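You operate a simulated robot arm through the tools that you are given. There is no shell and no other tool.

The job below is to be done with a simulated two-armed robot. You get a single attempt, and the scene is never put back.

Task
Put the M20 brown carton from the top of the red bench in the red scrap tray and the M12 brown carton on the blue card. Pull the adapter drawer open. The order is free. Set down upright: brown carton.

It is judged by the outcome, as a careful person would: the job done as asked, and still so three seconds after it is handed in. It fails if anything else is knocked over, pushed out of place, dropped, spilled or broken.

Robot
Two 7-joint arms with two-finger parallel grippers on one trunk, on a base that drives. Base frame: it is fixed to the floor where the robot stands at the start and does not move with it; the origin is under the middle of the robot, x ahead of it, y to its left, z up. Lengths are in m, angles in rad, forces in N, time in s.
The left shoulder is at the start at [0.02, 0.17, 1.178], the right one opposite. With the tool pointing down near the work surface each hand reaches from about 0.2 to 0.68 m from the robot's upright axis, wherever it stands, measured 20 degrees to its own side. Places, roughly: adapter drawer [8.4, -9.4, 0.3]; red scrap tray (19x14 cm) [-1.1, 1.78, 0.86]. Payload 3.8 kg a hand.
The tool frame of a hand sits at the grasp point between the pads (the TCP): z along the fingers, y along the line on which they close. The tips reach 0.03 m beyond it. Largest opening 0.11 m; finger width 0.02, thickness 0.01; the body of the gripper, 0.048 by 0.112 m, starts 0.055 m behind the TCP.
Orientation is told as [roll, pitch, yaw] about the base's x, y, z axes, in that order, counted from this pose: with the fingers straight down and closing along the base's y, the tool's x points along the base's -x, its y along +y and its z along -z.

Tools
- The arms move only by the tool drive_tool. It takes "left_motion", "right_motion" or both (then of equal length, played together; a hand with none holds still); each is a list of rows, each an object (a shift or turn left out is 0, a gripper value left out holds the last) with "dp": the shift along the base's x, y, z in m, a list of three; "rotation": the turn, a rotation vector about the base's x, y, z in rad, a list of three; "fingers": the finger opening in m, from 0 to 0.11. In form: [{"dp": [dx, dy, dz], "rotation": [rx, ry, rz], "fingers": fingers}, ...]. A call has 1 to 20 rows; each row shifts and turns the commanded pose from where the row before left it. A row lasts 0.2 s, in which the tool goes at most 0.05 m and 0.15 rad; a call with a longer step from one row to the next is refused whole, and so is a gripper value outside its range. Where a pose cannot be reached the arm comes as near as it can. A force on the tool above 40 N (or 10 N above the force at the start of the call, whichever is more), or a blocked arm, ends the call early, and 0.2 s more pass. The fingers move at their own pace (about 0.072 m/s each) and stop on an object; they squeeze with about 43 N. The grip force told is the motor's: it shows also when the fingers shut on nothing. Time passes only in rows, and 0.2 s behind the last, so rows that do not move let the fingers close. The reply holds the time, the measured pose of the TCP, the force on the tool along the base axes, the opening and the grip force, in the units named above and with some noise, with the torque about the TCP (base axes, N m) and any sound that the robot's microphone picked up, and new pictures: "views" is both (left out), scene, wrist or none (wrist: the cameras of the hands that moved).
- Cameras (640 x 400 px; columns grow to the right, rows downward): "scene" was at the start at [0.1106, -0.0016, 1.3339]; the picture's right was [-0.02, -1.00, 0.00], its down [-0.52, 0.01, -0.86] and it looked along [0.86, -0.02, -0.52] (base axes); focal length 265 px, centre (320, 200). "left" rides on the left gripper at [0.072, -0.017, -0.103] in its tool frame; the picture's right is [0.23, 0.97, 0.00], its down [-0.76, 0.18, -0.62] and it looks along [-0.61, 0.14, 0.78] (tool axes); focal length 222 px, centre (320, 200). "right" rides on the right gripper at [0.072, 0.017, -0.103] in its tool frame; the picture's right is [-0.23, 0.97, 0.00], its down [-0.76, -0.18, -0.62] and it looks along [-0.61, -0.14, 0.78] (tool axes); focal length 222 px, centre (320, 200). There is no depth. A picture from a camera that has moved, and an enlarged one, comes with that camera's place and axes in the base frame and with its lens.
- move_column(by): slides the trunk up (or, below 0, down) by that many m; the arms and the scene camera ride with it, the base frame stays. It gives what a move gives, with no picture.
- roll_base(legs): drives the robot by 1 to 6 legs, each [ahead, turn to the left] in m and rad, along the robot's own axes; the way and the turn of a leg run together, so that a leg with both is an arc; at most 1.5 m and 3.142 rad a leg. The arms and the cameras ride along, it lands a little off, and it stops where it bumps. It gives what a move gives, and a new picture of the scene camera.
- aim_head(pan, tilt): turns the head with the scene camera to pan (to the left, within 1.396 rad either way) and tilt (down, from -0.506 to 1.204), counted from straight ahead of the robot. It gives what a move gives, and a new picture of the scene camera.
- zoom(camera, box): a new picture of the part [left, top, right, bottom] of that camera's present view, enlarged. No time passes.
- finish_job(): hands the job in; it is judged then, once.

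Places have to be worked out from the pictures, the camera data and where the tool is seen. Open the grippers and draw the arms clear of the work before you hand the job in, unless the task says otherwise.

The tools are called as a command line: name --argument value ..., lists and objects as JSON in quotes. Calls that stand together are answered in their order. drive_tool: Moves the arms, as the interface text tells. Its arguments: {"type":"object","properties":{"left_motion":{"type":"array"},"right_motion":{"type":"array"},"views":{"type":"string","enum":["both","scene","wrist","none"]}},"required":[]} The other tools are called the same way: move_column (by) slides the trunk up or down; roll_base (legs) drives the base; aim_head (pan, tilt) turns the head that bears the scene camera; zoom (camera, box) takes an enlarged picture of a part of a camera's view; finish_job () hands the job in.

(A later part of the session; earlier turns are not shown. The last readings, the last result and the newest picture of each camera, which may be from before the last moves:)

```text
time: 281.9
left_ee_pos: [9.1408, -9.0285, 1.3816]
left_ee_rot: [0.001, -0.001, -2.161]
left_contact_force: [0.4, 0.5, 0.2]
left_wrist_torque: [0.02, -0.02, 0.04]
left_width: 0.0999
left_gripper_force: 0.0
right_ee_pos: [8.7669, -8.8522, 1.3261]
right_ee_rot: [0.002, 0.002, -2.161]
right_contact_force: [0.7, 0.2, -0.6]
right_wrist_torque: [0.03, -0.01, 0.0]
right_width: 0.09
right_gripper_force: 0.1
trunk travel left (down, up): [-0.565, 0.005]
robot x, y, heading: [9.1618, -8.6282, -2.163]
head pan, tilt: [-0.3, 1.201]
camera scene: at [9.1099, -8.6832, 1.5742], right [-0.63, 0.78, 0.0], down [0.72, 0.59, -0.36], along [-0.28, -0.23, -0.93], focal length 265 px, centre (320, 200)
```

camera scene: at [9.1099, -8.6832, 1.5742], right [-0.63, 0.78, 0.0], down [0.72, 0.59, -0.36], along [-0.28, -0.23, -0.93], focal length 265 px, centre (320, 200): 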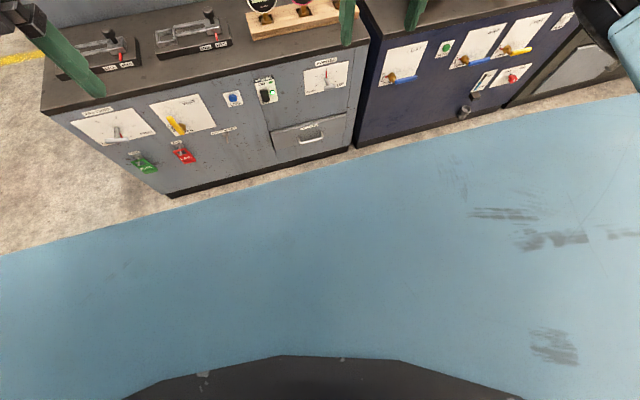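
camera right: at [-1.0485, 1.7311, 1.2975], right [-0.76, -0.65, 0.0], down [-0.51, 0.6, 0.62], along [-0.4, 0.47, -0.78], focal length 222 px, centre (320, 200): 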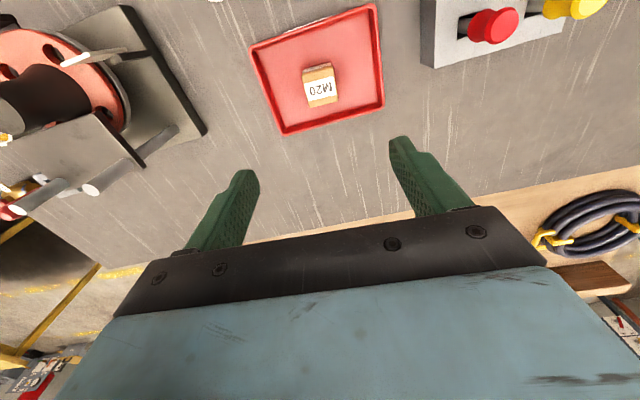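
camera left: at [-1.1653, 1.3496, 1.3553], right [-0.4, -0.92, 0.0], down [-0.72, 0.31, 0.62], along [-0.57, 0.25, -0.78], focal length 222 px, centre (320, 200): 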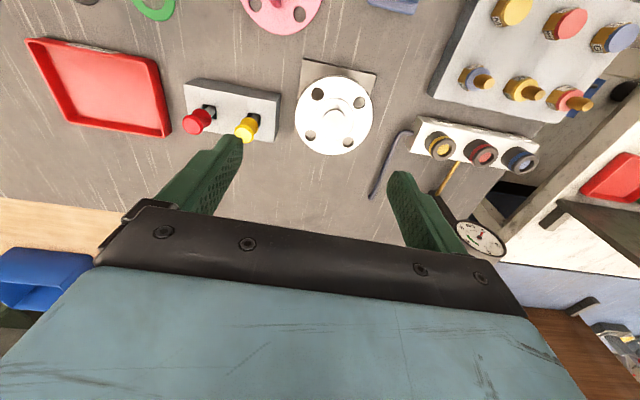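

Trunk moves are limited to 0.4 per call, so I'll lower it in two steps.

move_column --by -0.3

move_column --by -0.26

aim_head --pan -0.2 --tilt 0.75

zoom --camera "scene" --box '[240, 150, 400, 250]'

```text
time: 284.9
left_ee_pos: [9.14, -9.0288, 1.0819]
left_ee_rot: [-0.001, -0.002, -2.162]
left_contact_force: [-0.3, -0.7, 0.4]
left_wrist_torque: [-0.01, -0.01, 0.01]
left_width: 0.1002
left_gripper_force: 0.1
right_ee_pos: [8.7668, -8.8517, 1.0242]
right_ee_rot: [-0.001, 0.001, -2.16]
right_contact_force: [0.6, 0.1, 0.7]
right_wrist_torque: [-0.01, 0.0, 0.03]
right_width: 0.0901
right_gripper_force: 0.1
trunk travel left (down, up): [-0.265, 0.305]
robot x, y, heading: [9.1608, -8.6316, -2.159]
head pan, tilt: [-0.3, 1.201]
```

```text
time: 287.6
left_ee_pos: [9.1405, -9.0277, 0.8215]
left_ee_rot: [0.002, -0.001, -2.163]
left_contact_force: [0.0, -0.2, 0.5]
left_wrist_torque: [0.0, 0.0, -0.03]
left_width: 0.1002
left_gripper_force: 0.0
right_ee_pos: [8.7665, -8.8511, 0.7646]
right_ee_rot: [0.0, -0.001, -2.161]
right_contact_force: [0.3, 0.2, -0.4]
right_wrist_torque: [0.0, 0.03, -0.01]
right_width: 0.0897
right_gripper_force: 0.0
trunk travel left (down, up): [-0.005, 0.565]
robot x, y, heading: [9.1661, -8.6292, -2.164]
head pan, tilt: [-0.3, 1.201]
```

```text
time: 288.5
left_ee_pos: [9.1403, -9.03, 0.8211]
left_ee_rot: [0.0, 0.001, -2.161]
left_contact_force: [0.3, 0.2, -0.2]
left_wrist_torque: [0.0, 0.01, 0.0]
left_width: 0.1
left_gripper_force: 0.0
right_ee_pos: [8.7667, -8.8523, 0.7649]
right_ee_rot: [0.001, 0.001, -2.159]
right_contact_force: [0.1, -0.2, -0.6]
right_wrist_torque: [0.01, -0.02, 0.0]
right_width: 0.0901
right_gripper_force: 0.0
trunk travel left (down, up): [-0.005, 0.565]
robot x, y, heading: [9.1678, -8.6323, -2.166]
head pan, tilt: [-0.201, 0.75]
camera scene: at [9.0944, -8.7062, 1.0459], right [-0.7, 0.71, 0.0], down [0.49, 0.48, -0.73], along [-0.52, -0.51, -0.68], focal length 265 px, centre (320, 200)
```

scene: 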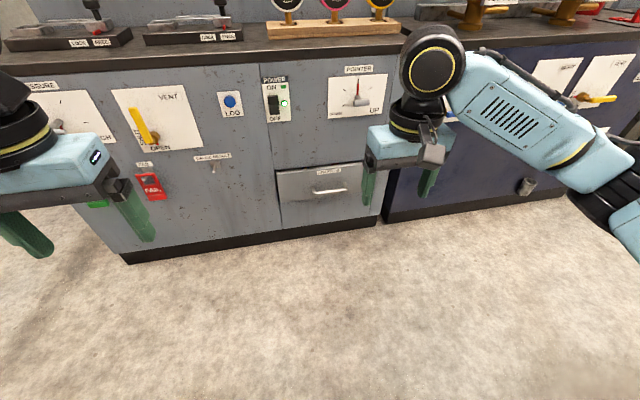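

```text
4.00 times, centred on (320, 200) of scene
camera zoom: at [9.0944, -8.7062, 1.0459], right [-0.7, 0.71, 0.0], down [0.49, 0.48, -0.73], along [-0.52, -0.51, -0.68], focal length 1061 px, centre (320, 200)
```

zoom: 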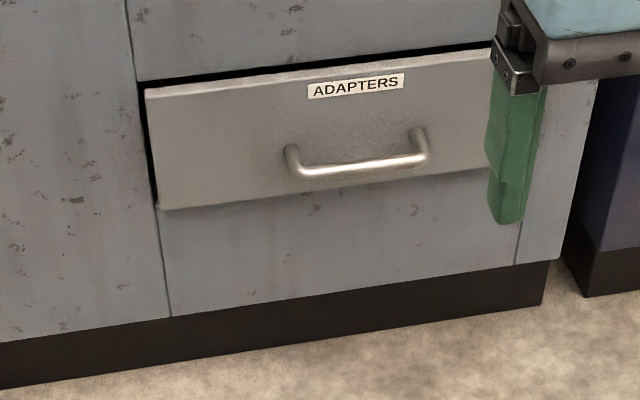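

Triangulation from two views puts the handle bar at (8.483, -9.2505, 0.331), horizontal, about 13 cm long. I'll move the right hand forward a bit and pitch the fingers from down to forward.

drive_tool --right_motion '[{"dp": [-0.026, -0.0388, 0]}, {"dp": [-0.026, -0.0388, 0]}, {"dp": [-0.026, -0.0388, 0]}, {"rotation": [-0.1186, 0.0795, 0]}, {"rotation": [-0.1186, 0.0795, 0]}, {"rotation": [-0.1186, 0.0795, 0]}, {"rotation": [-0.1186, 0.0795, 0]}, {"rotation": [-0.1186, 0.0795, 0]}, {"rotation": [-0.1186, 0.0795, 0]}, {"rotation": [-0.1186, 0.0795, 0]}, {"rotation": [-0.1186, 0.0795, 0]}, {"rotation": [-0.1186, 0.0795, 0]}, {"rotation": [-0.1186, 0.0795, 0]}, {"rotation": [-0.1186, 0.0795, 0]}, {"dp": [0, 0, 0]}]'

```text
time: 291.7
left_ee_pos: [9.141, -9.0291, 0.8209]
left_ee_rot: [0.0, 0.0, -2.162]
left_contact_force: [0.5, 0.0, 0.1]
left_wrist_torque: [0.01, 0.0, 0.0]
left_width: 0.1002
left_gripper_force: 0.1
right_ee_pos: [8.6883, -8.9682, 0.765]
right_ee_rot: [-2.447, -1.568, 0.285]
right_contact_force: [-0.4, -0.8, 0.1]
right_wrist_torque: [0.0, 0.0, -0.01]
right_width: 0.0901
right_gripper_force: 0.1
trunk travel left (down, up): [-0.005, 0.565]
robot x, y, heading: [9.1648, -8.6296, -2.161]
head pan, tilt: [-0.201, 0.75]
camera scene: at [9.0944, -8.7062, 1.046], right [-0.7, 0.71, 0.0], down [0.49, 0.48, -0.73], along [-0.52, -0.51, -0.68], focal length 265 px, centre (320, 200)
camera right: at [8.7595, -8.8903, 0.693], right [0.81, -0.54, 0.23], down [0.2, 0.62, 0.76], along [-0.55, -0.57, 0.61], focal length 222 px, centre (320, 200)
```

scene: 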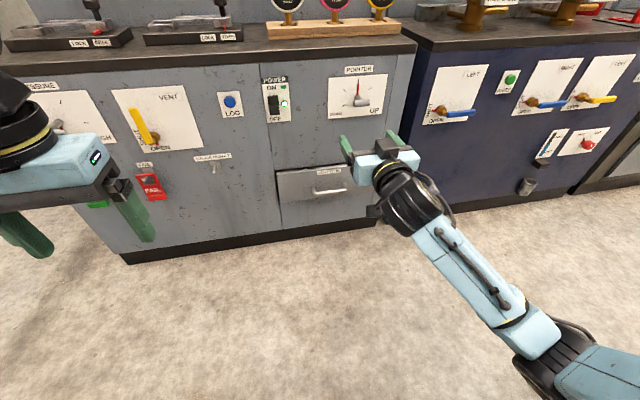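
right: 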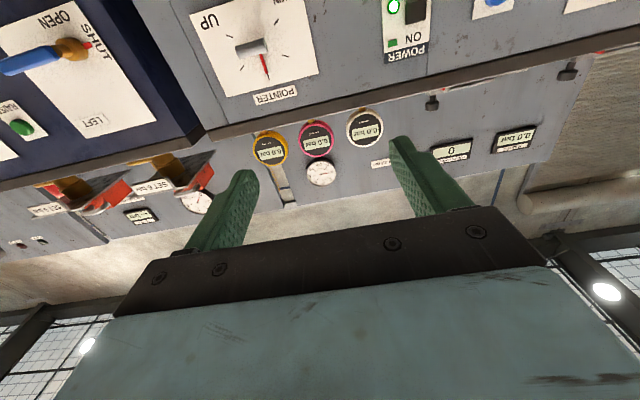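

The fingers now point straight at the cabinet. Rolling the hand 90° about its pointing axis so the fingers close vertically.

drive_tool --right_motion '[{"rotation": [-0.0795, -0.1186, 0]}, {"rotation": [-0.0795, -0.1186, 0]}, {"rotation": [-0.0795, -0.1186, 0]}, {"rotation": [-0.0795, -0.1186, 0]}, {"rotation": [-0.0795, -0.1186, 0]}, {"rotation": [-0.0795, -0.1186, 0]}, {"rotation": [-0.0795, -0.1186, 0]}, {"rotation": [-0.0795, -0.1186, 0]}, {"rotation": [-0.0795, -0.1186, 0]}, {"rotation": [-0.0795, -0.1186, 0]}, {"rotation": [-0.0795, -0.1186, 0]}, {"fingers": 0.05}, {"fingers": 0.05}]'

```text
time: 294.5
left_ee_pos: [9.1409, -9.0283, 0.8216]
left_ee_rot: [0.0, -0.002, -2.162]
left_contact_force: [-0.5, -0.4, 0.5]
left_wrist_torque: [0.02, -0.03, 0.01]
left_width: 0.0998
left_gripper_force: 0.0
right_ee_pos: [8.6864, -8.9664, 0.7629]
right_ee_rot: [1.566, -0.013, 2.55]
right_contact_force: [-0.5, 0.1, 0.2]
right_wrist_torque: [0.02, 0.03, -0.02]
right_width: 0.0501
right_gripper_force: 0.0
trunk travel left (down, up): [-0.005, 0.565]
robot x, y, heading: [9.161, -8.632, -2.162]
head pan, tilt: [-0.201, 0.75]
camera scene: at [9.0944, -8.7062, 1.0459], right [-0.7, 0.71, 0.0], down [0.49, 0.48, -0.73], along [-0.52, -0.51, -0.68], focal length 265 px, centre (320, 200)
camera right: at [8.8037, -8.92, 0.7798], right [-0.18, 0.12, 0.98], down [-0.28, 0.94, -0.17], along [-0.94, -0.31, -0.14], focal length 222 px, centre (320, 200)
```

scene: 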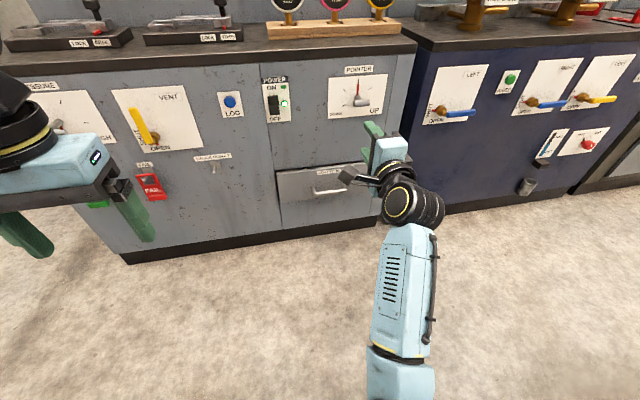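
right: 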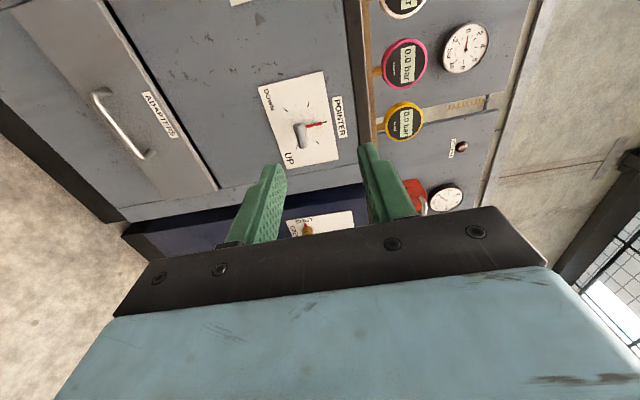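

The hand is horizontal and the wrist camera sees the handle. Lowering the hand toward handle height (z≈0.33) while staying clear of the cabinet.

drive_tool --right_motion '[{"dp": [-0.0056, 0.0038, -0.04]}, {"dp": [-0.0056, 0.0037, -0.04]}, {"dp": [0, 0, -0.04]}, {"dp": [0, 0, -0.04]}, {"dp": [0, 0, -0.04]}, {"dp": [0, 0, -0.04]}, {"dp": [0, 0, 0]}]'

```text
time: 296.1
left_ee_pos: [9.1416, -9.0289, 0.8205]
left_ee_rot: [0.001, 0.001, -2.164]
left_contact_force: [-0.7, 0.7, -0.2]
left_wrist_torque: [-0.01, -0.01, 0.02]
left_width: 0.0997
left_gripper_force: 0.2
right_ee_pos: [8.6754, -8.9599, 0.5223]
right_ee_rot: [1.569, 0.001, 2.55]
right_contact_force: [-0.9, 0.2, -0.1]
right_wrist_torque: [0.01, 0.05, 0.01]
right_width: 0.0502
right_gripper_force: 0.0
trunk travel left (down, up): [-0.005, 0.565]
robot x, y, heading: [9.1656, -8.6314, -2.163]
head pan, tilt: [-0.201, 0.75]
camera scene: at [9.0943, -8.7062, 1.0459], right [-0.7, 0.71, 0.0], down [0.49, 0.48, -0.73], along [-0.52, -0.51, -0.68], focal length 265 px, centre (320, 200)
camera right: at [8.7934, -8.9123, 0.5397], right [-0.19, 0.13, 0.97], down [-0.28, 0.94, -0.18], along [-0.94, -0.31, -0.14], focal length 222 px, centre (320, 200)
```

scene: 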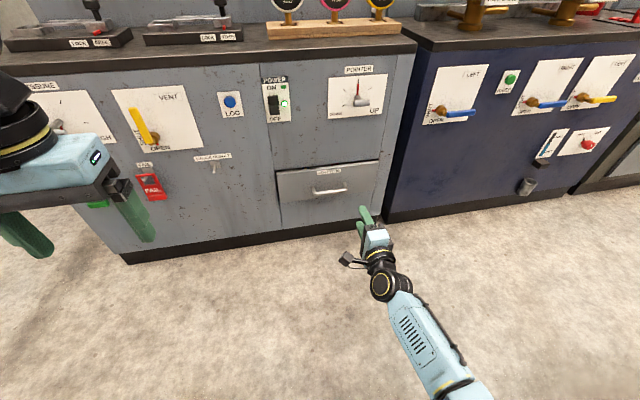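
right: 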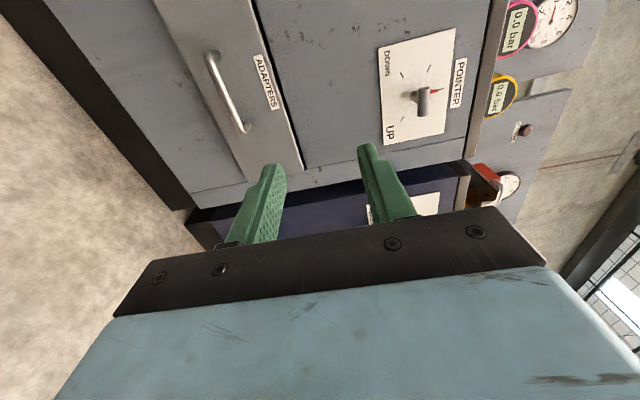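

Tracking is accurate so far. Lowering the remaining ~0.19 m to the handle's height.

drive_tool --right_motion '[{"dp": [0, 0, -0.04]}, {"dp": [0, 0, -0.04]}, {"dp": [0, 0, -0.04]}, {"dp": [0, 0, -0.04]}, {"dp": [0, 0, -0.03]}, {"dp": [0, 0, 0]}]'

```text
time: 297.5
left_ee_pos: [9.1405, -9.0276, 0.821]
left_ee_rot: [0.0, 0.0, -2.161]
left_contact_force: [0.6, 0.6, -0.5]
left_wrist_torque: [0.0, -0.02, 0.0]
left_width: 0.1001
left_gripper_force: 0.0
right_ee_pos: [8.6778, -8.9555, 0.3822]
right_ee_rot: [1.572, 0.001, 2.552]
right_contact_force: [-0.3, 0.5, -0.1]
right_wrist_torque: [-0.03, -0.03, 0.01]
right_width: 0.0501
right_gripper_force: 0.0
right hand out of reach, approached as far as the arm can: row 4, 5
trunk travel left (down, up): [-0.005, 0.565]
robot x, y, heading: [9.1649, -8.628, -2.161]
head pan, tilt: [-0.201, 0.75]
camera scene: at [9.0944, -8.7062, 1.0459], right [-0.7, 0.71, 0.0], down [0.49, 0.48, -0.73], along [-0.52, -0.51, -0.68], focal length 265 px, centre (320, 200)
camera right: at [8.7955, -8.9094, 0.401], right [-0.19, 0.13, 0.97], down [-0.29, 0.94, -0.18], along [-0.94, -0.31, -0.14], focal length 222 px, centre (320, 200)
```

scene: 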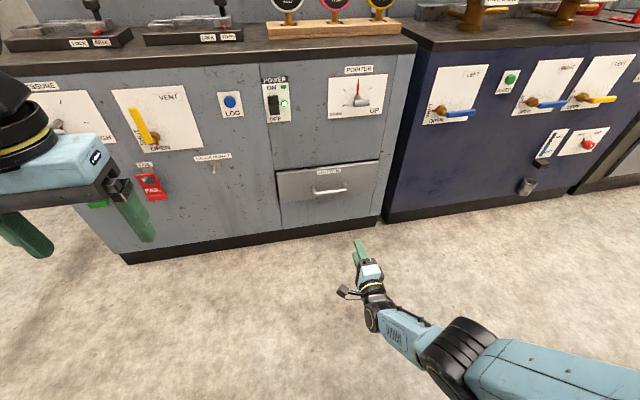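
right: 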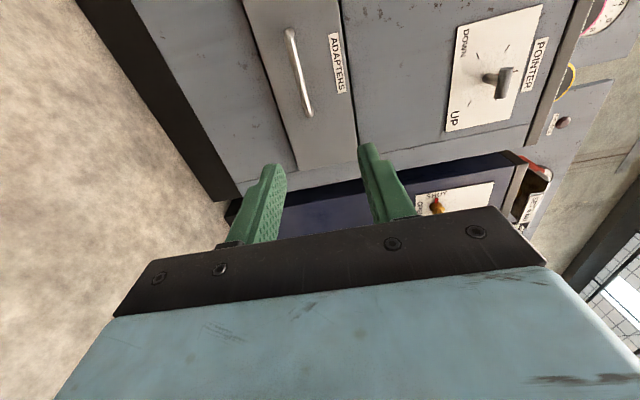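

The horizontal pose runs out of reach at z≈0.38. Tilting the fingers ~30° downward raises the wrist and restores reach while still closing around the bar.

drive_tool --right_motion '[{"rotation": [0.108, -0.0724, 0]}, {"rotation": [0.108, -0.0724, 0]}, {"rotation": [0.108, -0.0724, 0]}, {"rotation": [0.108, -0.0724, 0]}, {"dp": [0, 0, 0]}]'

```text
time: 298.7
left_ee_pos: [9.1406, -9.0287, 0.8213]
left_ee_rot: [0.0, 0.001, -2.163]
left_contact_force: [0.2, -0.2, -0.2]
left_wrist_torque: [0.0, -0.03, -0.02]
left_width: 0.0997
left_gripper_force: 0.1
right_ee_pos: [8.6786, -8.9543, 0.3852]
right_ee_rot: [1.049, 0.0, 2.551]
right_contact_force: [-0.4, 0.1, 0.0]
right_wrist_torque: [-0.01, 0.0, 0.01]
right_width: 0.0503
right_gripper_force: 0.0
trunk travel left (down, up): [-0.005, 0.565]
robot x, y, heading: [9.1639, -8.6297, -2.164]
head pan, tilt: [-0.201, 0.75]
camera scene: at [9.0945, -8.7062, 1.0459], right [-0.7, 0.71, 0.0], down [0.49, 0.48, -0.73], along [-0.52, -0.51, -0.68], focal length 265 px, centre (320, 200)
camera right: at [8.7838, -8.9269, 0.4517], right [-0.46, -0.28, 0.84], down [-0.28, 0.95, 0.16], along [-0.84, -0.17, -0.51], focal length 222 px, centre (320, 200)
```

scene: 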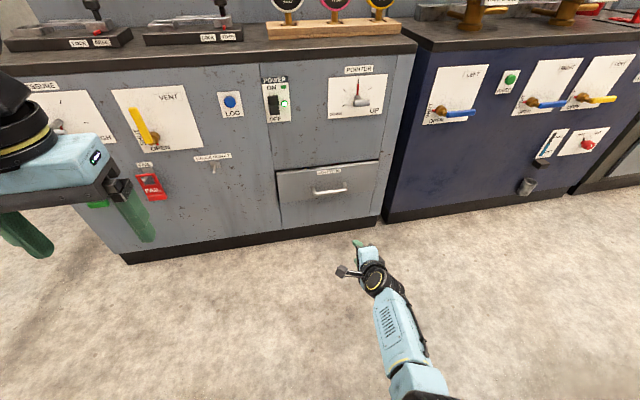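
right: 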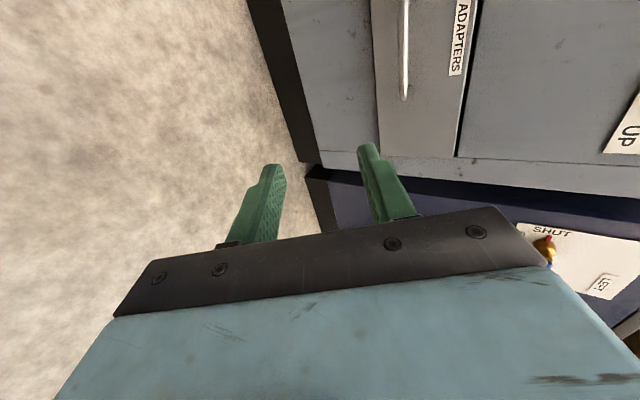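

The tilted pose works. Lowering to z≈0.337 and then rolling the base forward most of the way to the handle.

drive_tool --right_motion '[{"dp": [0, 0, -0.024]}, {"dp": [0, 0, -0.024]}, {"dp": [0, 0, 0]}]' --views "none"

roll_base --legs '[[0.24, 0.0]]'

drive_tool --right_motion '[{"dp": [0, 0, 0]}]'

zoom --camera "scene" --box '[240, 200, 400, 300]'

```text
time: 299.5
left_ee_pos: [9.1402, -9.0288, 0.8202]
left_ee_rot: [-0.001, -0.001, -2.162]
left_contact_force: [0.6, 0.4, -0.3]
left_wrist_torque: [0.01, -0.03, 0.0]
left_width: 0.0999
left_gripper_force: 0.0
right_ee_pos: [8.678, -8.9542, 0.3404]
right_ee_rot: [1.051, -0.001, 2.551]
right_contact_force: [0.3, -1.2, 0.6]
right_wrist_torque: [-0.02, 0.01, 0.01]
right_width: 0.0503
right_gripper_force: 0.1
trunk travel left (down, up): [-0.005, 0.565]
robot x, y, heading: [9.1652, -8.6308, -2.166]
head pan, tilt: [-0.201, 0.75]
```

```text
time: 301.2
left_ee_pos: [9.0065, -9.2281, 0.8219]
left_ee_rot: [0.0, 0.0, -2.162]
left_contact_force: [-0.5, 0.6, -0.6]
left_wrist_torque: [-0.01, 0.03, 0.01]
left_width: 0.1001
left_gripper_force: 0.1
right_ee_pos: [8.5434, -9.156, 0.3388]
right_ee_rot: [1.05, 0.001, 2.55]
right_contact_force: [0.1, -0.2, 0.0]
right_wrist_torque: [0.05, -0.02, 0.04]
right_width: 0.0502
right_gripper_force: 0.1
trunk travel left (down, up): [-0.005, 0.565]
robot x, y, heading: [9.0266, -8.8287, -2.158]
head pan, tilt: [-0.201, 0.75]
camera scene: at [8.9601, -8.9064, 1.0459], right [-0.7, 0.71, 0.0], down [0.49, 0.48, -0.73], along [-0.52, -0.51, -0.68], focal length 265 px, centre (320, 200)
```

scene: 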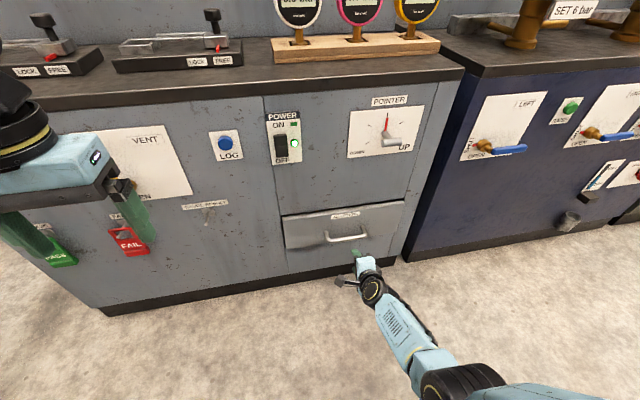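

```text
time: 301.6
left_ee_pos: [9.0067, -9.2284, 0.8228]
left_ee_rot: [0.0, 0.001, -2.162]
left_contact_force: [0.5, -0.5, 0.5]
left_wrist_torque: [0.01, -0.01, 0.05]
left_width: 0.1001
left_gripper_force: 0.0
right_ee_pos: [8.5442, -9.1547, 0.3391]
right_ee_rot: [1.05, 0.0, 2.549]
right_contact_force: [-0.6, -0.3, -0.4]
right_wrist_torque: [0.01, 0.01, 0.04]
right_width: 0.05
right_gripper_force: 0.0
trunk travel left (down, up): [-0.005, 0.565]
robot x, y, heading: [9.0299, -8.8307, -2.167]
head pan, tilt: [-0.201, 0.75]
camera scene: at [8.96, -8.9064, 1.0459], right [-0.7, 0.71, 0.0], down [0.49, 0.48, -0.73], along [-0.52, -0.51, -0.68], focal length 265 px, centre (320, 200)
camera right: at [8.6496, -9.128, 0.4056], right [-0.46, -0.28, 0.84], down [-0.28, 0.95, 0.16], along [-0.84, -0.17, -0.51], focal length 222 px, centre (320, 200)
```

scene: 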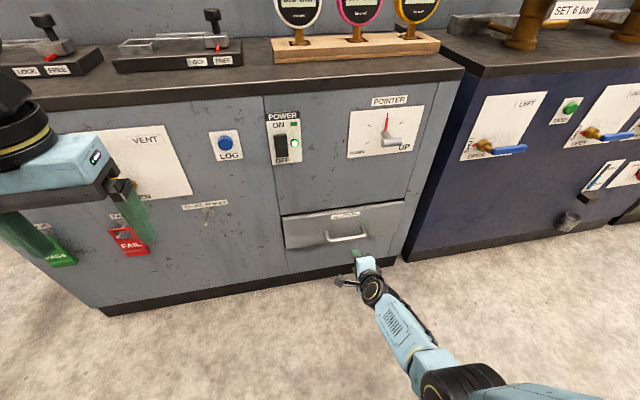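
right: 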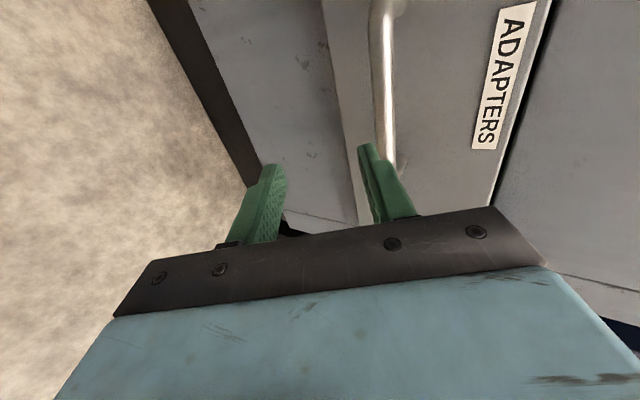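

```text
4.00 times, centred on (320, 250) of scene
camera zoom: at [8.96, -8.9064, 1.0459], right [-0.7, 0.71, 0.0], down [0.49, 0.48, -0.73], along [-0.52, -0.51, -0.68], focal length 1061 px, centre (320, 0)
```

zoom: 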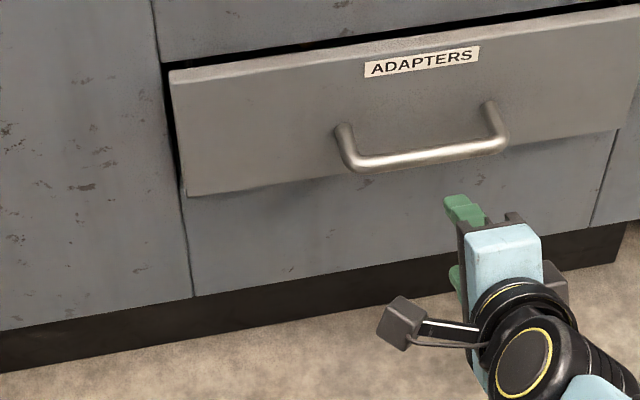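

The bar is 0.11 m ahead of the TCP and laterally aligned. I'll narrow the fingers to 4.2 cm, roll the base another 0.06 m and recheck.

roll_base --legs '[[0.06, 0.0]]'

drive_tool --right_motion '[{"dp": [0, 0, -0.003], "fingers": 0.042}, {"dp": [0, 0, 0], "fingers": 0.042}]' --views "wrist"

zoom --camera "scene" --box '[280, 200, 440, 300]'

zoom --camera "right" --box '[220, 0, 460, 240]'

```text
time: 302.6
left_ee_pos: [8.9787, -9.266, 0.8214]
left_ee_rot: [-0.002, 0.001, -2.165]
left_contact_force: [-0.1, -0.9, -0.1]
left_wrist_torque: [-0.01, 0.03, -0.01]
left_width: 0.0997
left_gripper_force: 0.1
right_ee_pos: [8.5204, -9.1907, 0.3378]
right_ee_rot: [1.053, -0.001, 2.547]
right_contact_force: [9.7, 12.1, 12.1]
right_wrist_torque: [-0.59, 0.42, 0.05]
right_width: 0.0518
right_gripper_force: 1.7
trunk travel left (down, up): [-0.005, 0.565]
robot x, y, heading: [9.0067, -8.8688, -2.166]
head pan, tilt: [-0.201, 0.75]
stopped in leg 1: the force on the tool passed its limit at 161 N (the readings are from after the stop); the commanded pose is now the measured one
camera scene: at [8.9349, -8.944, 1.046], right [-0.7, 0.71, 0.0], down [0.49, 0.48, -0.73], along [-0.52, -0.51, -0.68], focal length 265 px, centre (320, 200)
```

scene: 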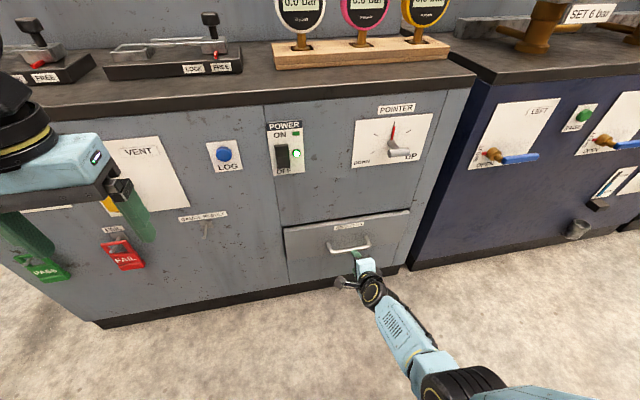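

```text
time: 303.0
left_ee_pos: [8.9807, -9.2648, 0.8215]
left_ee_rot: [-0.002, -0.002, -2.167]
left_contact_force: [1.2, 0.1, 0.2]
left_wrist_torque: [-0.01, -0.01, -0.02]
left_width: 0.1
left_gripper_force: 0.0
right_ee_pos: [8.5207, -9.1918, 0.3385]
right_ee_rot: [1.065, -0.003, 2.542]
right_contact_force: [14.2, 20.3, 22.7]
right_wrist_torque: [-1.07, 0.71, 0.11]
right_width: 0.0465
right_gripper_force: 4.3
trunk travel left (down, up): [-0.005, 0.565]
robot x, y, heading: [9.0057, -8.8699, -2.161]
head pan, tilt: [-0.201, 0.75]
stopped in row 1 (right hand): the force on the tool passed its limit at 48 N (the readings are from after the stop); the commanded pose is now the measured one
camera right: at [8.6264, -9.1644, 0.4046], right [-0.45, -0.26, 0.85], down [-0.27, 0.95, 0.15], along [-0.85, -0.16, -0.5], focal length 222 px, centre (320, 200)
```

right: 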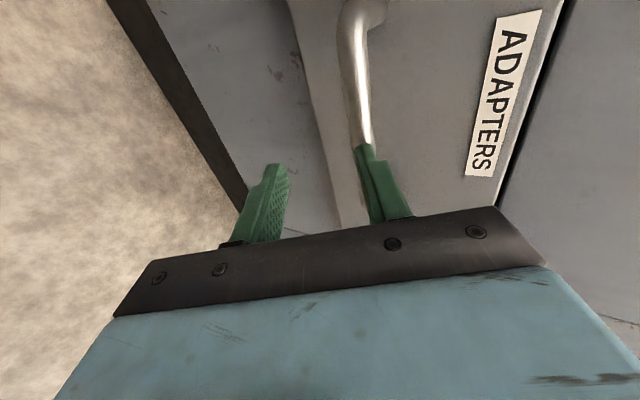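

```text
4.00 times, centred on (360, 250) of scene
camera zoom: at [8.9361, -8.9428, 1.0463], right [-0.7, 0.71, 0.0], down [0.49, 0.48, -0.73], along [-0.52, -0.51, -0.68], focal length 1061 px, centre (160, 0)
```

zoom: 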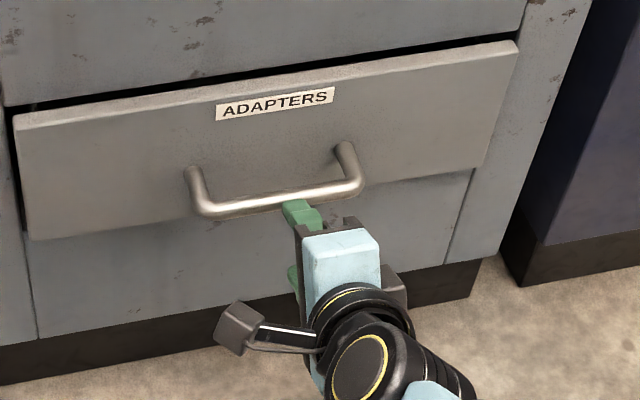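

```text
1.67 times, centred on (340, 120) of right
camera zoom: at [8.6264, -9.1644, 0.4046], right [-0.45, -0.26, 0.85], down [-0.27, 0.95, 0.15], along [-0.85, -0.16, -0.5], focal length 370 px, centre (287, 333)
```

zoom: 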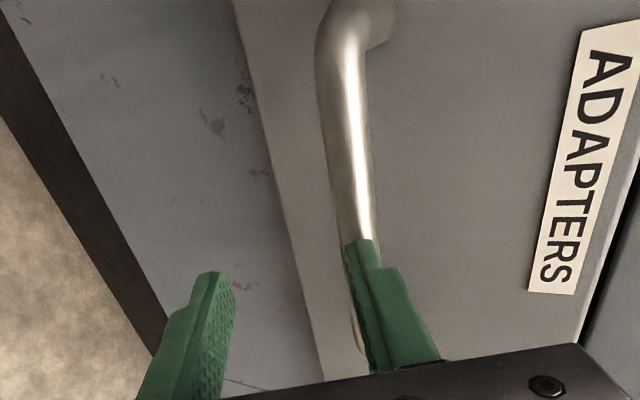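

The upper fingertip bumped the bar, so the bar is higher than I thought, around z≈0.35. I'll back off 3 cm, raise the hand ~2 cm and reopen a bit.

drive_tool --right_motion '[{"dp": [0.0166, 0.025, 0], "fingers": 0.055}, {"dp": [0, 0, 0.01], "fingers": 0.055}, {"dp": [0, 0, 0.01], "fingers": 0.055}, {"dp": [0, 0, 0], "fingers": 0.055}]'

zoom --camera "scene" --box '[280, 200, 440, 300]'

zoom --camera "right" --box '[220, 0, 460, 240]'

```text
time: 304.0
left_ee_pos: [8.9796, -9.2673, 0.8219]
left_ee_rot: [-0.001, 0.002, -2.164]
left_contact_force: [0.4, -0.2, 0.2]
left_wrist_torque: [0.01, -0.07, 0.01]
left_width: 0.0997
left_gripper_force: 0.2
right_ee_pos: [8.5359, -9.1673, 0.3567]
right_ee_rot: [1.058, -0.002, 2.545]
right_contact_force: [-0.2, 0.3, 0.3]
right_wrist_torque: [0.01, 0.02, 0.01]
right_width: 0.0551
right_gripper_force: 0.1
trunk travel left (down, up): [-0.005, 0.565]
robot x, y, heading: [9.0017, -8.8699, -2.161]
head pan, tilt: [-0.201, 0.75]
camera scene: at [8.934, -8.9447, 1.0459], right [-0.7, 0.71, 0.0], down [0.49, 0.48, -0.73], along [-0.52, -0.51, -0.68], focal length 265 px, centre (320, 200)
camera right: at [8.642, -9.1401, 0.4225], right [-0.46, -0.27, 0.85], down [-0.27, 0.95, 0.15], along [-0.85, -0.16, -0.51], focal length 222 px, centre (320, 200)
```

scene: 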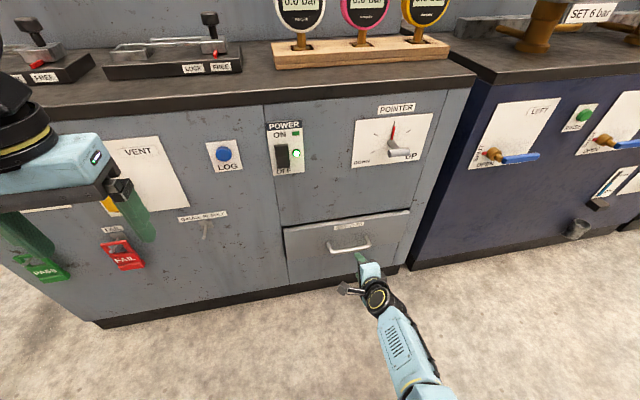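
right: 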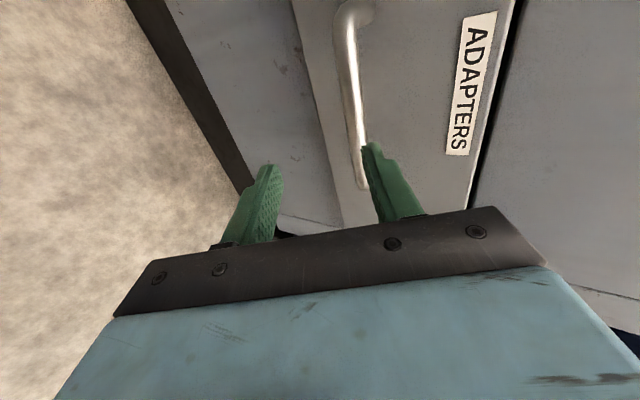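

```text
4.00 times, centred on (360, 250) of scene
camera zoom: at [8.934, -8.9447, 1.0459], right [-0.7, 0.71, 0.0], down [0.49, 0.48, -0.73], along [-0.52, -0.51, -0.68], focal length 1061 px, centre (160, 0)
```

zoom: 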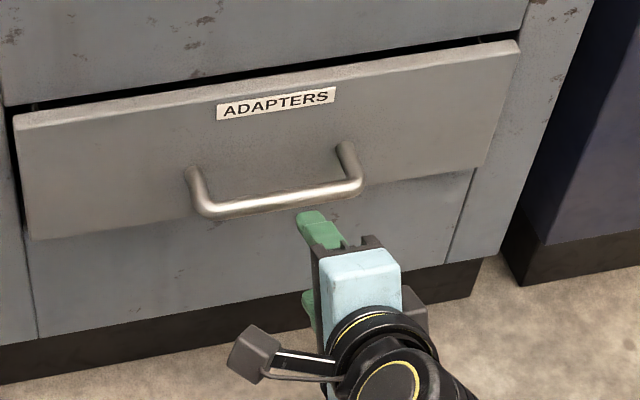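

```text
1.67 times, centred on (340, 120) of right
camera zoom: at [8.642, -9.1401, 0.4225], right [-0.46, -0.27, 0.85], down [-0.27, 0.95, 0.15], along [-0.85, -0.16, -0.51], focal length 370 px, centre (287, 333)
```

zoom: 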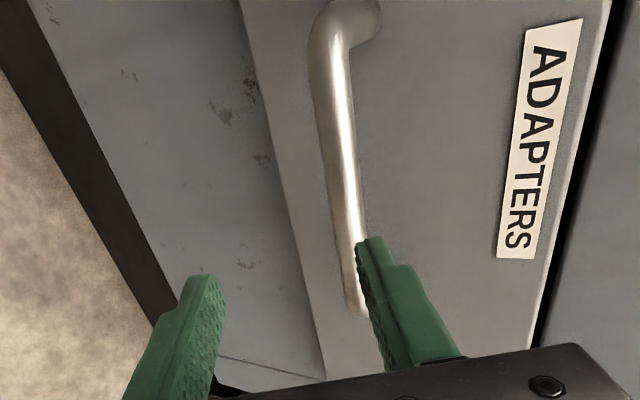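

Combining both views, the bar is ~7.6 cm ahead and ~0.8 cm below the TCP, so a straight forward move should bring it between the fingers. Advancing in two stages.

drive_tool --right_motion '[{"dp": [-0.0122, -0.0183, 0], "fingers": 0.05}, {"dp": [-0.0122, -0.0183, 0], "fingers": 0.05}, {"dp": [0, 0, 0], "fingers": 0.05}]'

zoom --camera "right" --box '[220, 0, 460, 240]'

zoom --camera "scene" --box '[280, 200, 440, 300]'

```text
time: 304.8
left_ee_pos: [8.9784, -9.267, 0.8216]
left_ee_rot: [0.001, 0.003, -2.165]
left_contact_force: [-0.2, -0.9, -0.4]
left_wrist_torque: [0.05, -0.05, 0.0]
left_width: 0.1001
left_gripper_force: 0.1
right_ee_pos: [8.5129, -9.2042, 0.3563]
right_ee_rot: [1.057, -0.002, 2.543]
right_contact_force: [0.3, -1.0, 0.1]
right_wrist_torque: [0.01, 0.02, 0.0]
right_width: 0.0502
right_gripper_force: 0.0
trunk travel left (down, up): [-0.005, 0.565]
robot x, y, heading: [9.0026, -8.8691, -2.165]
head pan, tilt: [-0.201, 0.75]
camera scene: at [8.934, -8.9448, 1.0459], right [-0.7, 0.71, 0.0], down [0.49, 0.48, -0.73], along [-0.52, -0.51, -0.68], focal length 265 px, centre (320, 200)
camera right: at [8.6184, -9.1767, 0.4219], right [-0.46, -0.27, 0.85], down [-0.27, 0.95, 0.15], along [-0.85, -0.16, -0.51], focal length 222 px, centre (320, 200)
```

scene: 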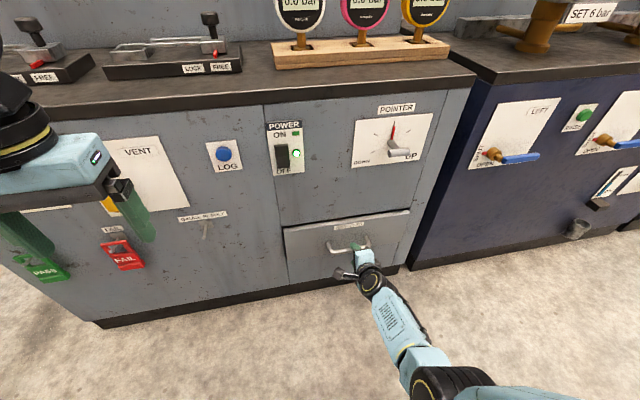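
right: 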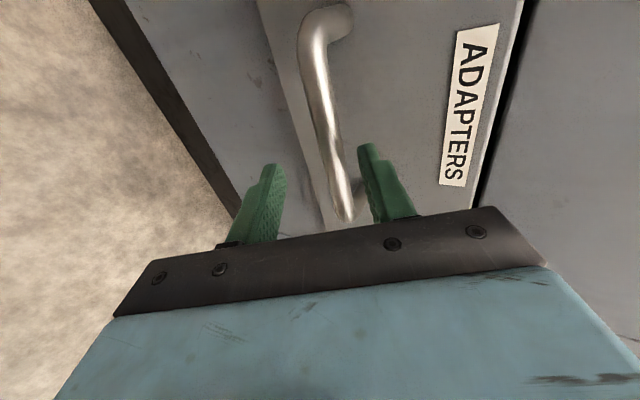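

```text
1.67 times, centred on (340, 120) of right
camera zoom: at [8.6184, -9.1767, 0.4219], right [-0.46, -0.27, 0.85], down [-0.27, 0.95, 0.15], along [-0.85, -0.16, -0.51], focal length 370 px, centre (287, 333)
```

zoom: 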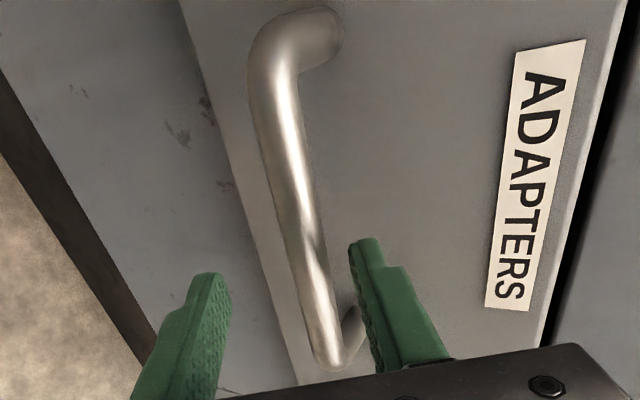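

```text
4.00 times, centred on (360, 250) of scene
camera zoom: at [8.934, -8.9448, 1.0459], right [-0.7, 0.71, 0.0], down [0.49, 0.48, -0.73], along [-0.52, -0.51, -0.68], focal length 1061 px, centre (160, 0)
```

zoom: 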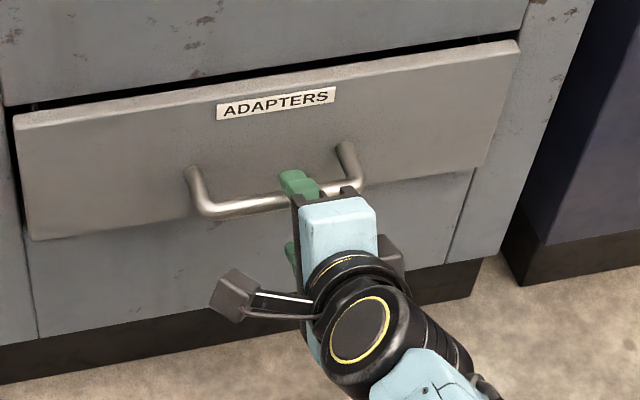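

The bar now sits between the two fingertips. Advancing ~1.5 cm more and closing on it.

drive_tool --right_motion '[{"dp": [-0.0083, -0.0125, 0], "fingers": 0.05}, {"dp": [0, 0, 0], "fingers": 0.05}, {"fingers": 0.0}, {"fingers": 0.0}, {"fingers": 0.0}, {"fingers": 0.0}]'

zoom --camera "scene" --box '[280, 200, 440, 300]'

```text
time: 306.2
left_ee_pos: [8.9802, -9.2672, 0.8209]
left_ee_rot: [-0.001, -0.001, -2.163]
left_contact_force: [-0.1, 0.5, 0.3]
left_wrist_torque: [-0.04, 0.0, 0.01]
left_width: 0.1002
left_gripper_force: 0.1
right_ee_pos: [8.5042, -9.2169, 0.358]
right_ee_rot: [1.063, -0.005, 2.544]
right_contact_force: [-1.5, -0.6, 11.8]
right_wrist_torque: [-0.32, -0.02, 0.32]
right_width: 0.0155
right_gripper_force: 45.1
trunk travel left (down, up): [-0.005, 0.565]
robot x, y, heading: [9.0059, -8.8703, -2.161]
head pan, tilt: [-0.201, 0.75]
camera scene: at [8.9347, -8.9442, 1.0461], right [-0.7, 0.71, 0.0], down [0.49, 0.48, -0.73], along [-0.52, -0.51, -0.68], focal length 265 px, centre (320, 200)
camera right: at [8.6101, -9.1896, 0.4231], right [-0.45, -0.27, 0.85], down [-0.27, 0.95, 0.15], along [-0.85, -0.16, -0.5], focal length 222 px, centre (320, 200)
```

scene: 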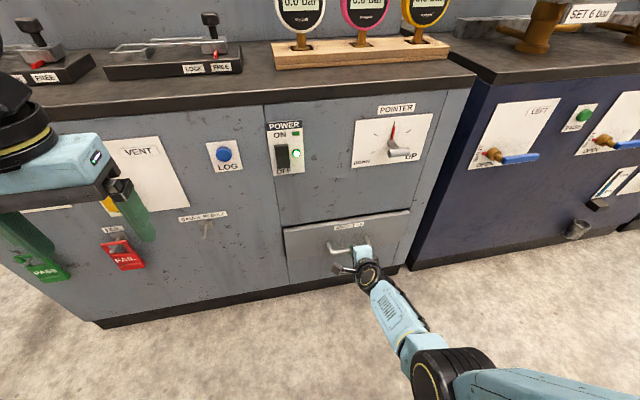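
right: 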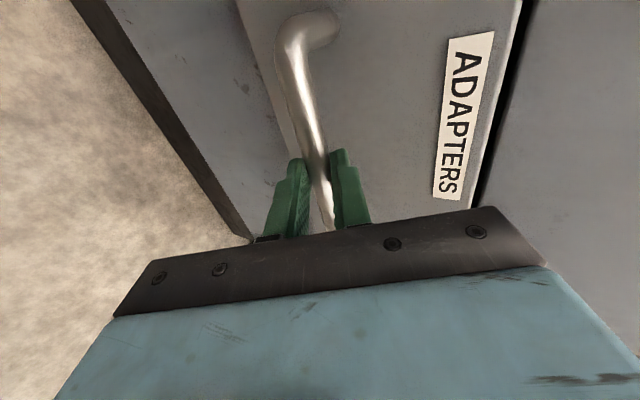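

```text
4.00 times, centred on (360, 250) of scene
camera zoom: at [8.9347, -8.9442, 1.0461], right [-0.7, 0.71, 0.0], down [0.49, 0.48, -0.73], along [-0.52, -0.51, -0.68], focal length 1061 px, centre (160, 0)
```

zoom: 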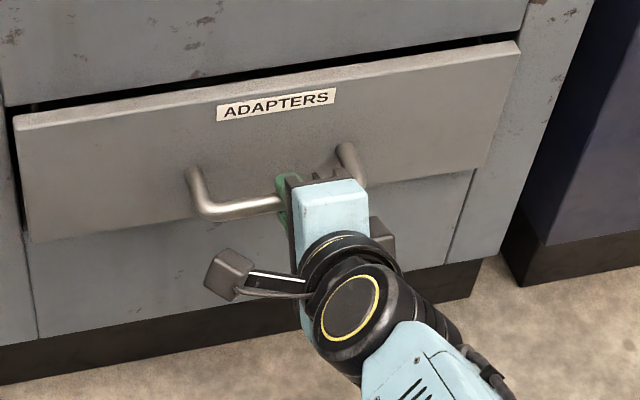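

The bar is gripped at 1.55 cm width. Pulling straight out from the cabinet gently.

drive_tool --right_motion '[{"dp": [0.0055, 0.0083, 0], "fingers": 0.0}, {"dp": [0.0083, 0.0125, 0]}, {"dp": [0.0083, 0.0125, 0]}, {"dp": [0.0083, 0.0125, 0]}, {"dp": [0, 0, 0]}]'

```text
time: 307.4
left_ee_pos: [8.9802, -9.2664, 0.8211]
left_ee_rot: [0.0, 0.0, -2.163]
left_contact_force: [-1.0, -0.4, 0.6]
left_wrist_torque: [0.01, -0.01, 0.0]
left_width: 0.1002
left_gripper_force: 0.0
right_ee_pos: [8.5356, -9.1702, 0.3573]
right_ee_rot: [1.059, -0.003, 2.541]
right_contact_force: [-5.4, 4.6, 9.3]
right_wrist_torque: [0.14, 0.36, -0.68]
right_width: 0.0155
right_gripper_force: 45.0
trunk travel left (down, up): [-0.005, 0.565]
robot x, y, heading: [9.0039, -8.8728, -2.162]
head pan, tilt: [-0.201, 0.75]
camera scene: at [8.9343, -8.9442, 1.046], right [-0.7, 0.71, 0.0], down [0.49, 0.48, -0.73], along [-0.52, -0.51, -0.68], focal length 265 px, centre (320, 200)
camera right: at [8.6416, -9.1431, 0.4236], right [-0.46, -0.27, 0.85], down [-0.27, 0.95, 0.15], along [-0.85, -0.16, -0.51], focal length 222 px, centre (320, 200)
```

scene: 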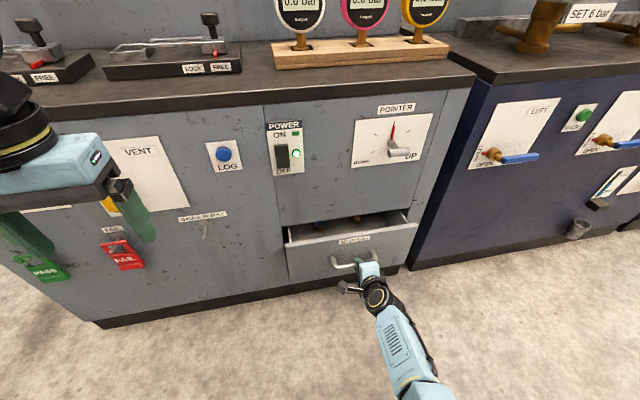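
right: 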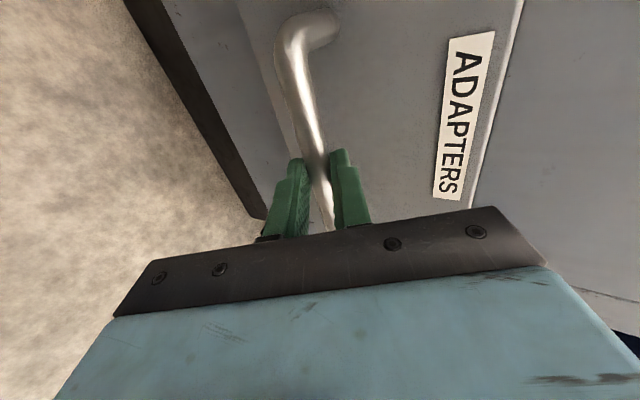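

The drawer slides open easily, and adapters are visible inside. Continuing the pull by reversing the base with the grip held.

roll_base --legs '[[-0.12, 0.0]]'

```text
time: 308.7
left_ee_pos: [9.049, -9.164, 0.8211]
left_ee_rot: [-0.002, 0.001, -2.163]
left_contact_force: [-0.5, 0.5, -0.9]
left_wrist_torque: [0.0, 0.01, 0.01]
left_width: 0.1
left_gripper_force: 0.0
right_ee_pos: [8.6038, -9.0686, 0.3571]
right_ee_rot: [1.058, -0.003, 2.542]
right_contact_force: [-17.1, 12.0, 2.3]
right_wrist_torque: [0.06, 0.16, -0.37]
right_width: 0.0157
right_gripper_force: 45.5
trunk travel left (down, up): [-0.005, 0.565]
robot x, y, heading: [9.0746, -8.7649, -2.165]
head pan, tilt: [-0.201, 0.75]
camera scene: at [9.0029, -8.8416, 1.0459], right [-0.7, 0.71, 0.0], down [0.49, 0.48, -0.73], along [-0.52, -0.51, -0.68], focal length 265 px, centre (320, 200)
```

scene: 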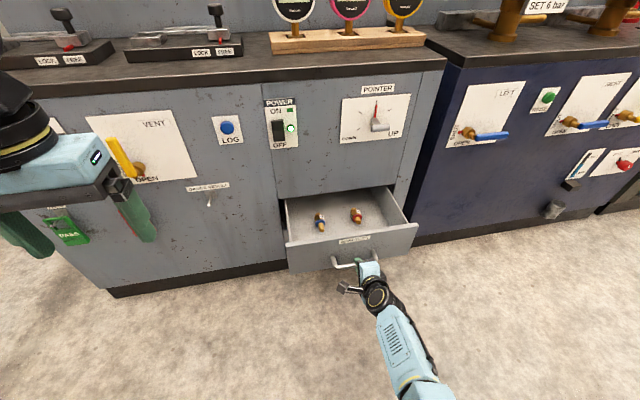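

The drawer is ~17 cm out, with a slight side load on the hand. I'll relieve it and keep pulling to open it further.

drive_tool --right_motion '[{"dp": [-0.0033, 0.0022, 0]}, {"dp": [0.0055, 0.0083, 0]}, {"dp": [0, 0, 0]}]' --views "none"

roll_base --legs '[[-0.08, 0.0]]'

```text
time: 309.5
left_ee_pos: [9.0497, -9.1646, 0.8212]
left_ee_rot: [-0.002, 0.001, -2.162]
left_contact_force: [0.8, 0.1, 0.2]
left_wrist_torque: [-0.02, 0.03, -0.01]
left_width: 0.1
left_gripper_force: 0.1
right_ee_pos: [8.6099, -9.0603, 0.3579]
right_ee_rot: [1.056, -0.001, 2.548]
right_contact_force: [11.9, -7.4, 1.2]
right_wrist_torque: [-0.48, -0.68, 1.3]
right_width: 0.0157
right_gripper_force: 45.1
trunk travel left (down, up): [-0.005, 0.565]
robot x, y, heading: [9.0749, -8.7655, -2.16]
head pan, tilt: [-0.201, 0.75]
```

```text
time: 310.6
left_ee_pos: [9.0935, -9.0982, 0.8213]
left_ee_rot: [-0.002, 0.001, -2.163]
left_contact_force: [0.0, -0.7, 0.4]
left_wrist_torque: [0.02, -0.01, 0.01]
left_width: 0.1001
left_gripper_force: 0.1
right_ee_pos: [8.6551, -8.9922, 0.3574]
right_ee_rot: [1.055, -0.002, 2.545]
right_contact_force: [20.4, -13.1, -0.7]
right_wrist_torque: [-0.07, -0.09, 0.19]
right_width: 0.0155
right_gripper_force: 44.5
trunk travel left (down, up): [-0.005, 0.565]
robot x, y, heading: [9.1171, -8.6978, -2.161]
head pan, tilt: [-0.201, 0.75]
camera scene: at [9.0486, -8.7754, 1.0459], right [-0.7, 0.71, 0.0], down [0.49, 0.48, -0.73], along [-0.52, -0.51, -0.68], focal length 265 px, centre (320, 200)
```

scene: 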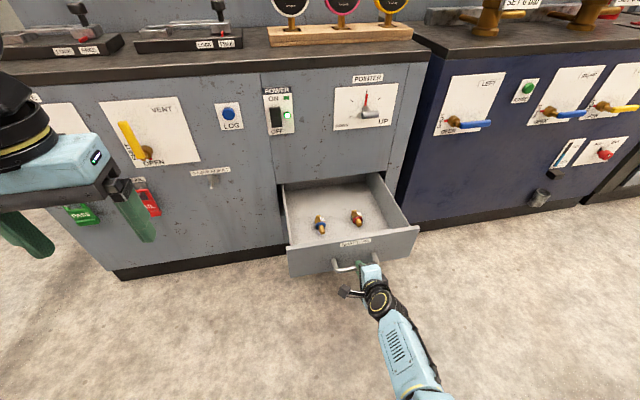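

It's out ~27 cm with no axial resistance yet. I'll relieve the small side load and pull a bit more with the arm to find the end stop.

drive_tool --right_motion '[{"dp": [0.0017, -0.0011, 0]}, {"dp": [0.0083, 0.0125, 0]}, {"dp": [0.0083, 0.0125, 0]}, {"dp": [0, 0, 0]}]' --views "scene"

```text
time: 311.6
left_ee_pos: [9.0945, -9.098, 0.8218]
left_ee_rot: [0.0, 0.001, -2.163]
left_contact_force: [0.4, 0.5, 0.1]
left_wrist_torque: [0.01, -0.01, -0.03]
left_width: 0.1
left_gripper_force: 0.2
right_ee_pos: [8.6712, -8.968, 0.3575]
right_ee_rot: [1.058, -0.005, 2.548]
right_contact_force: [-2.7, 1.3, 7.8]
right_wrist_torque: [-0.08, 0.16, -0.2]
right_width: 0.0159
right_gripper_force: 44.9
trunk travel left (down, up): [-0.005, 0.565]
robot x, y, heading: [9.1206, -8.6995, -2.165]
head pan, tilt: [-0.201, 0.75]
camera scene: at [9.0484, -8.7747, 1.046], right [-0.7, 0.71, 0.0], down [0.49, 0.48, -0.73], along [-0.52, -0.51, -0.68], focal length 265 px, centre (320, 200)
```

scene: 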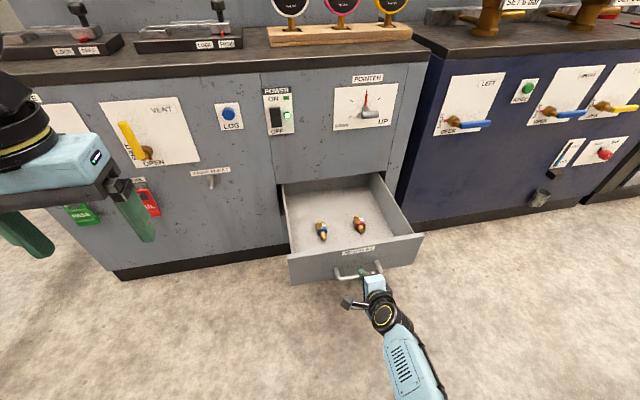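

Still sliding freely at ~30 cm. Zooming in to see whether the drawer's back panel is showing before pulling further.

zoom --camera "scene" --box '[260, 160, 436, 290]'

```text
3.08 times, centred on (348, 225) of scene
camera zoom: at [9.0484, -8.7747, 1.046], right [-0.7, 0.71, 0.0], down [0.49, 0.48, -0.73], along [-0.52, -0.51, -0.68], focal length 816 px, centre (234, 123)
```

zoom: 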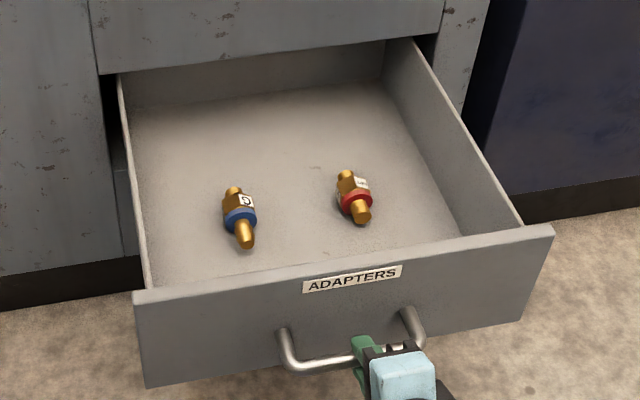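

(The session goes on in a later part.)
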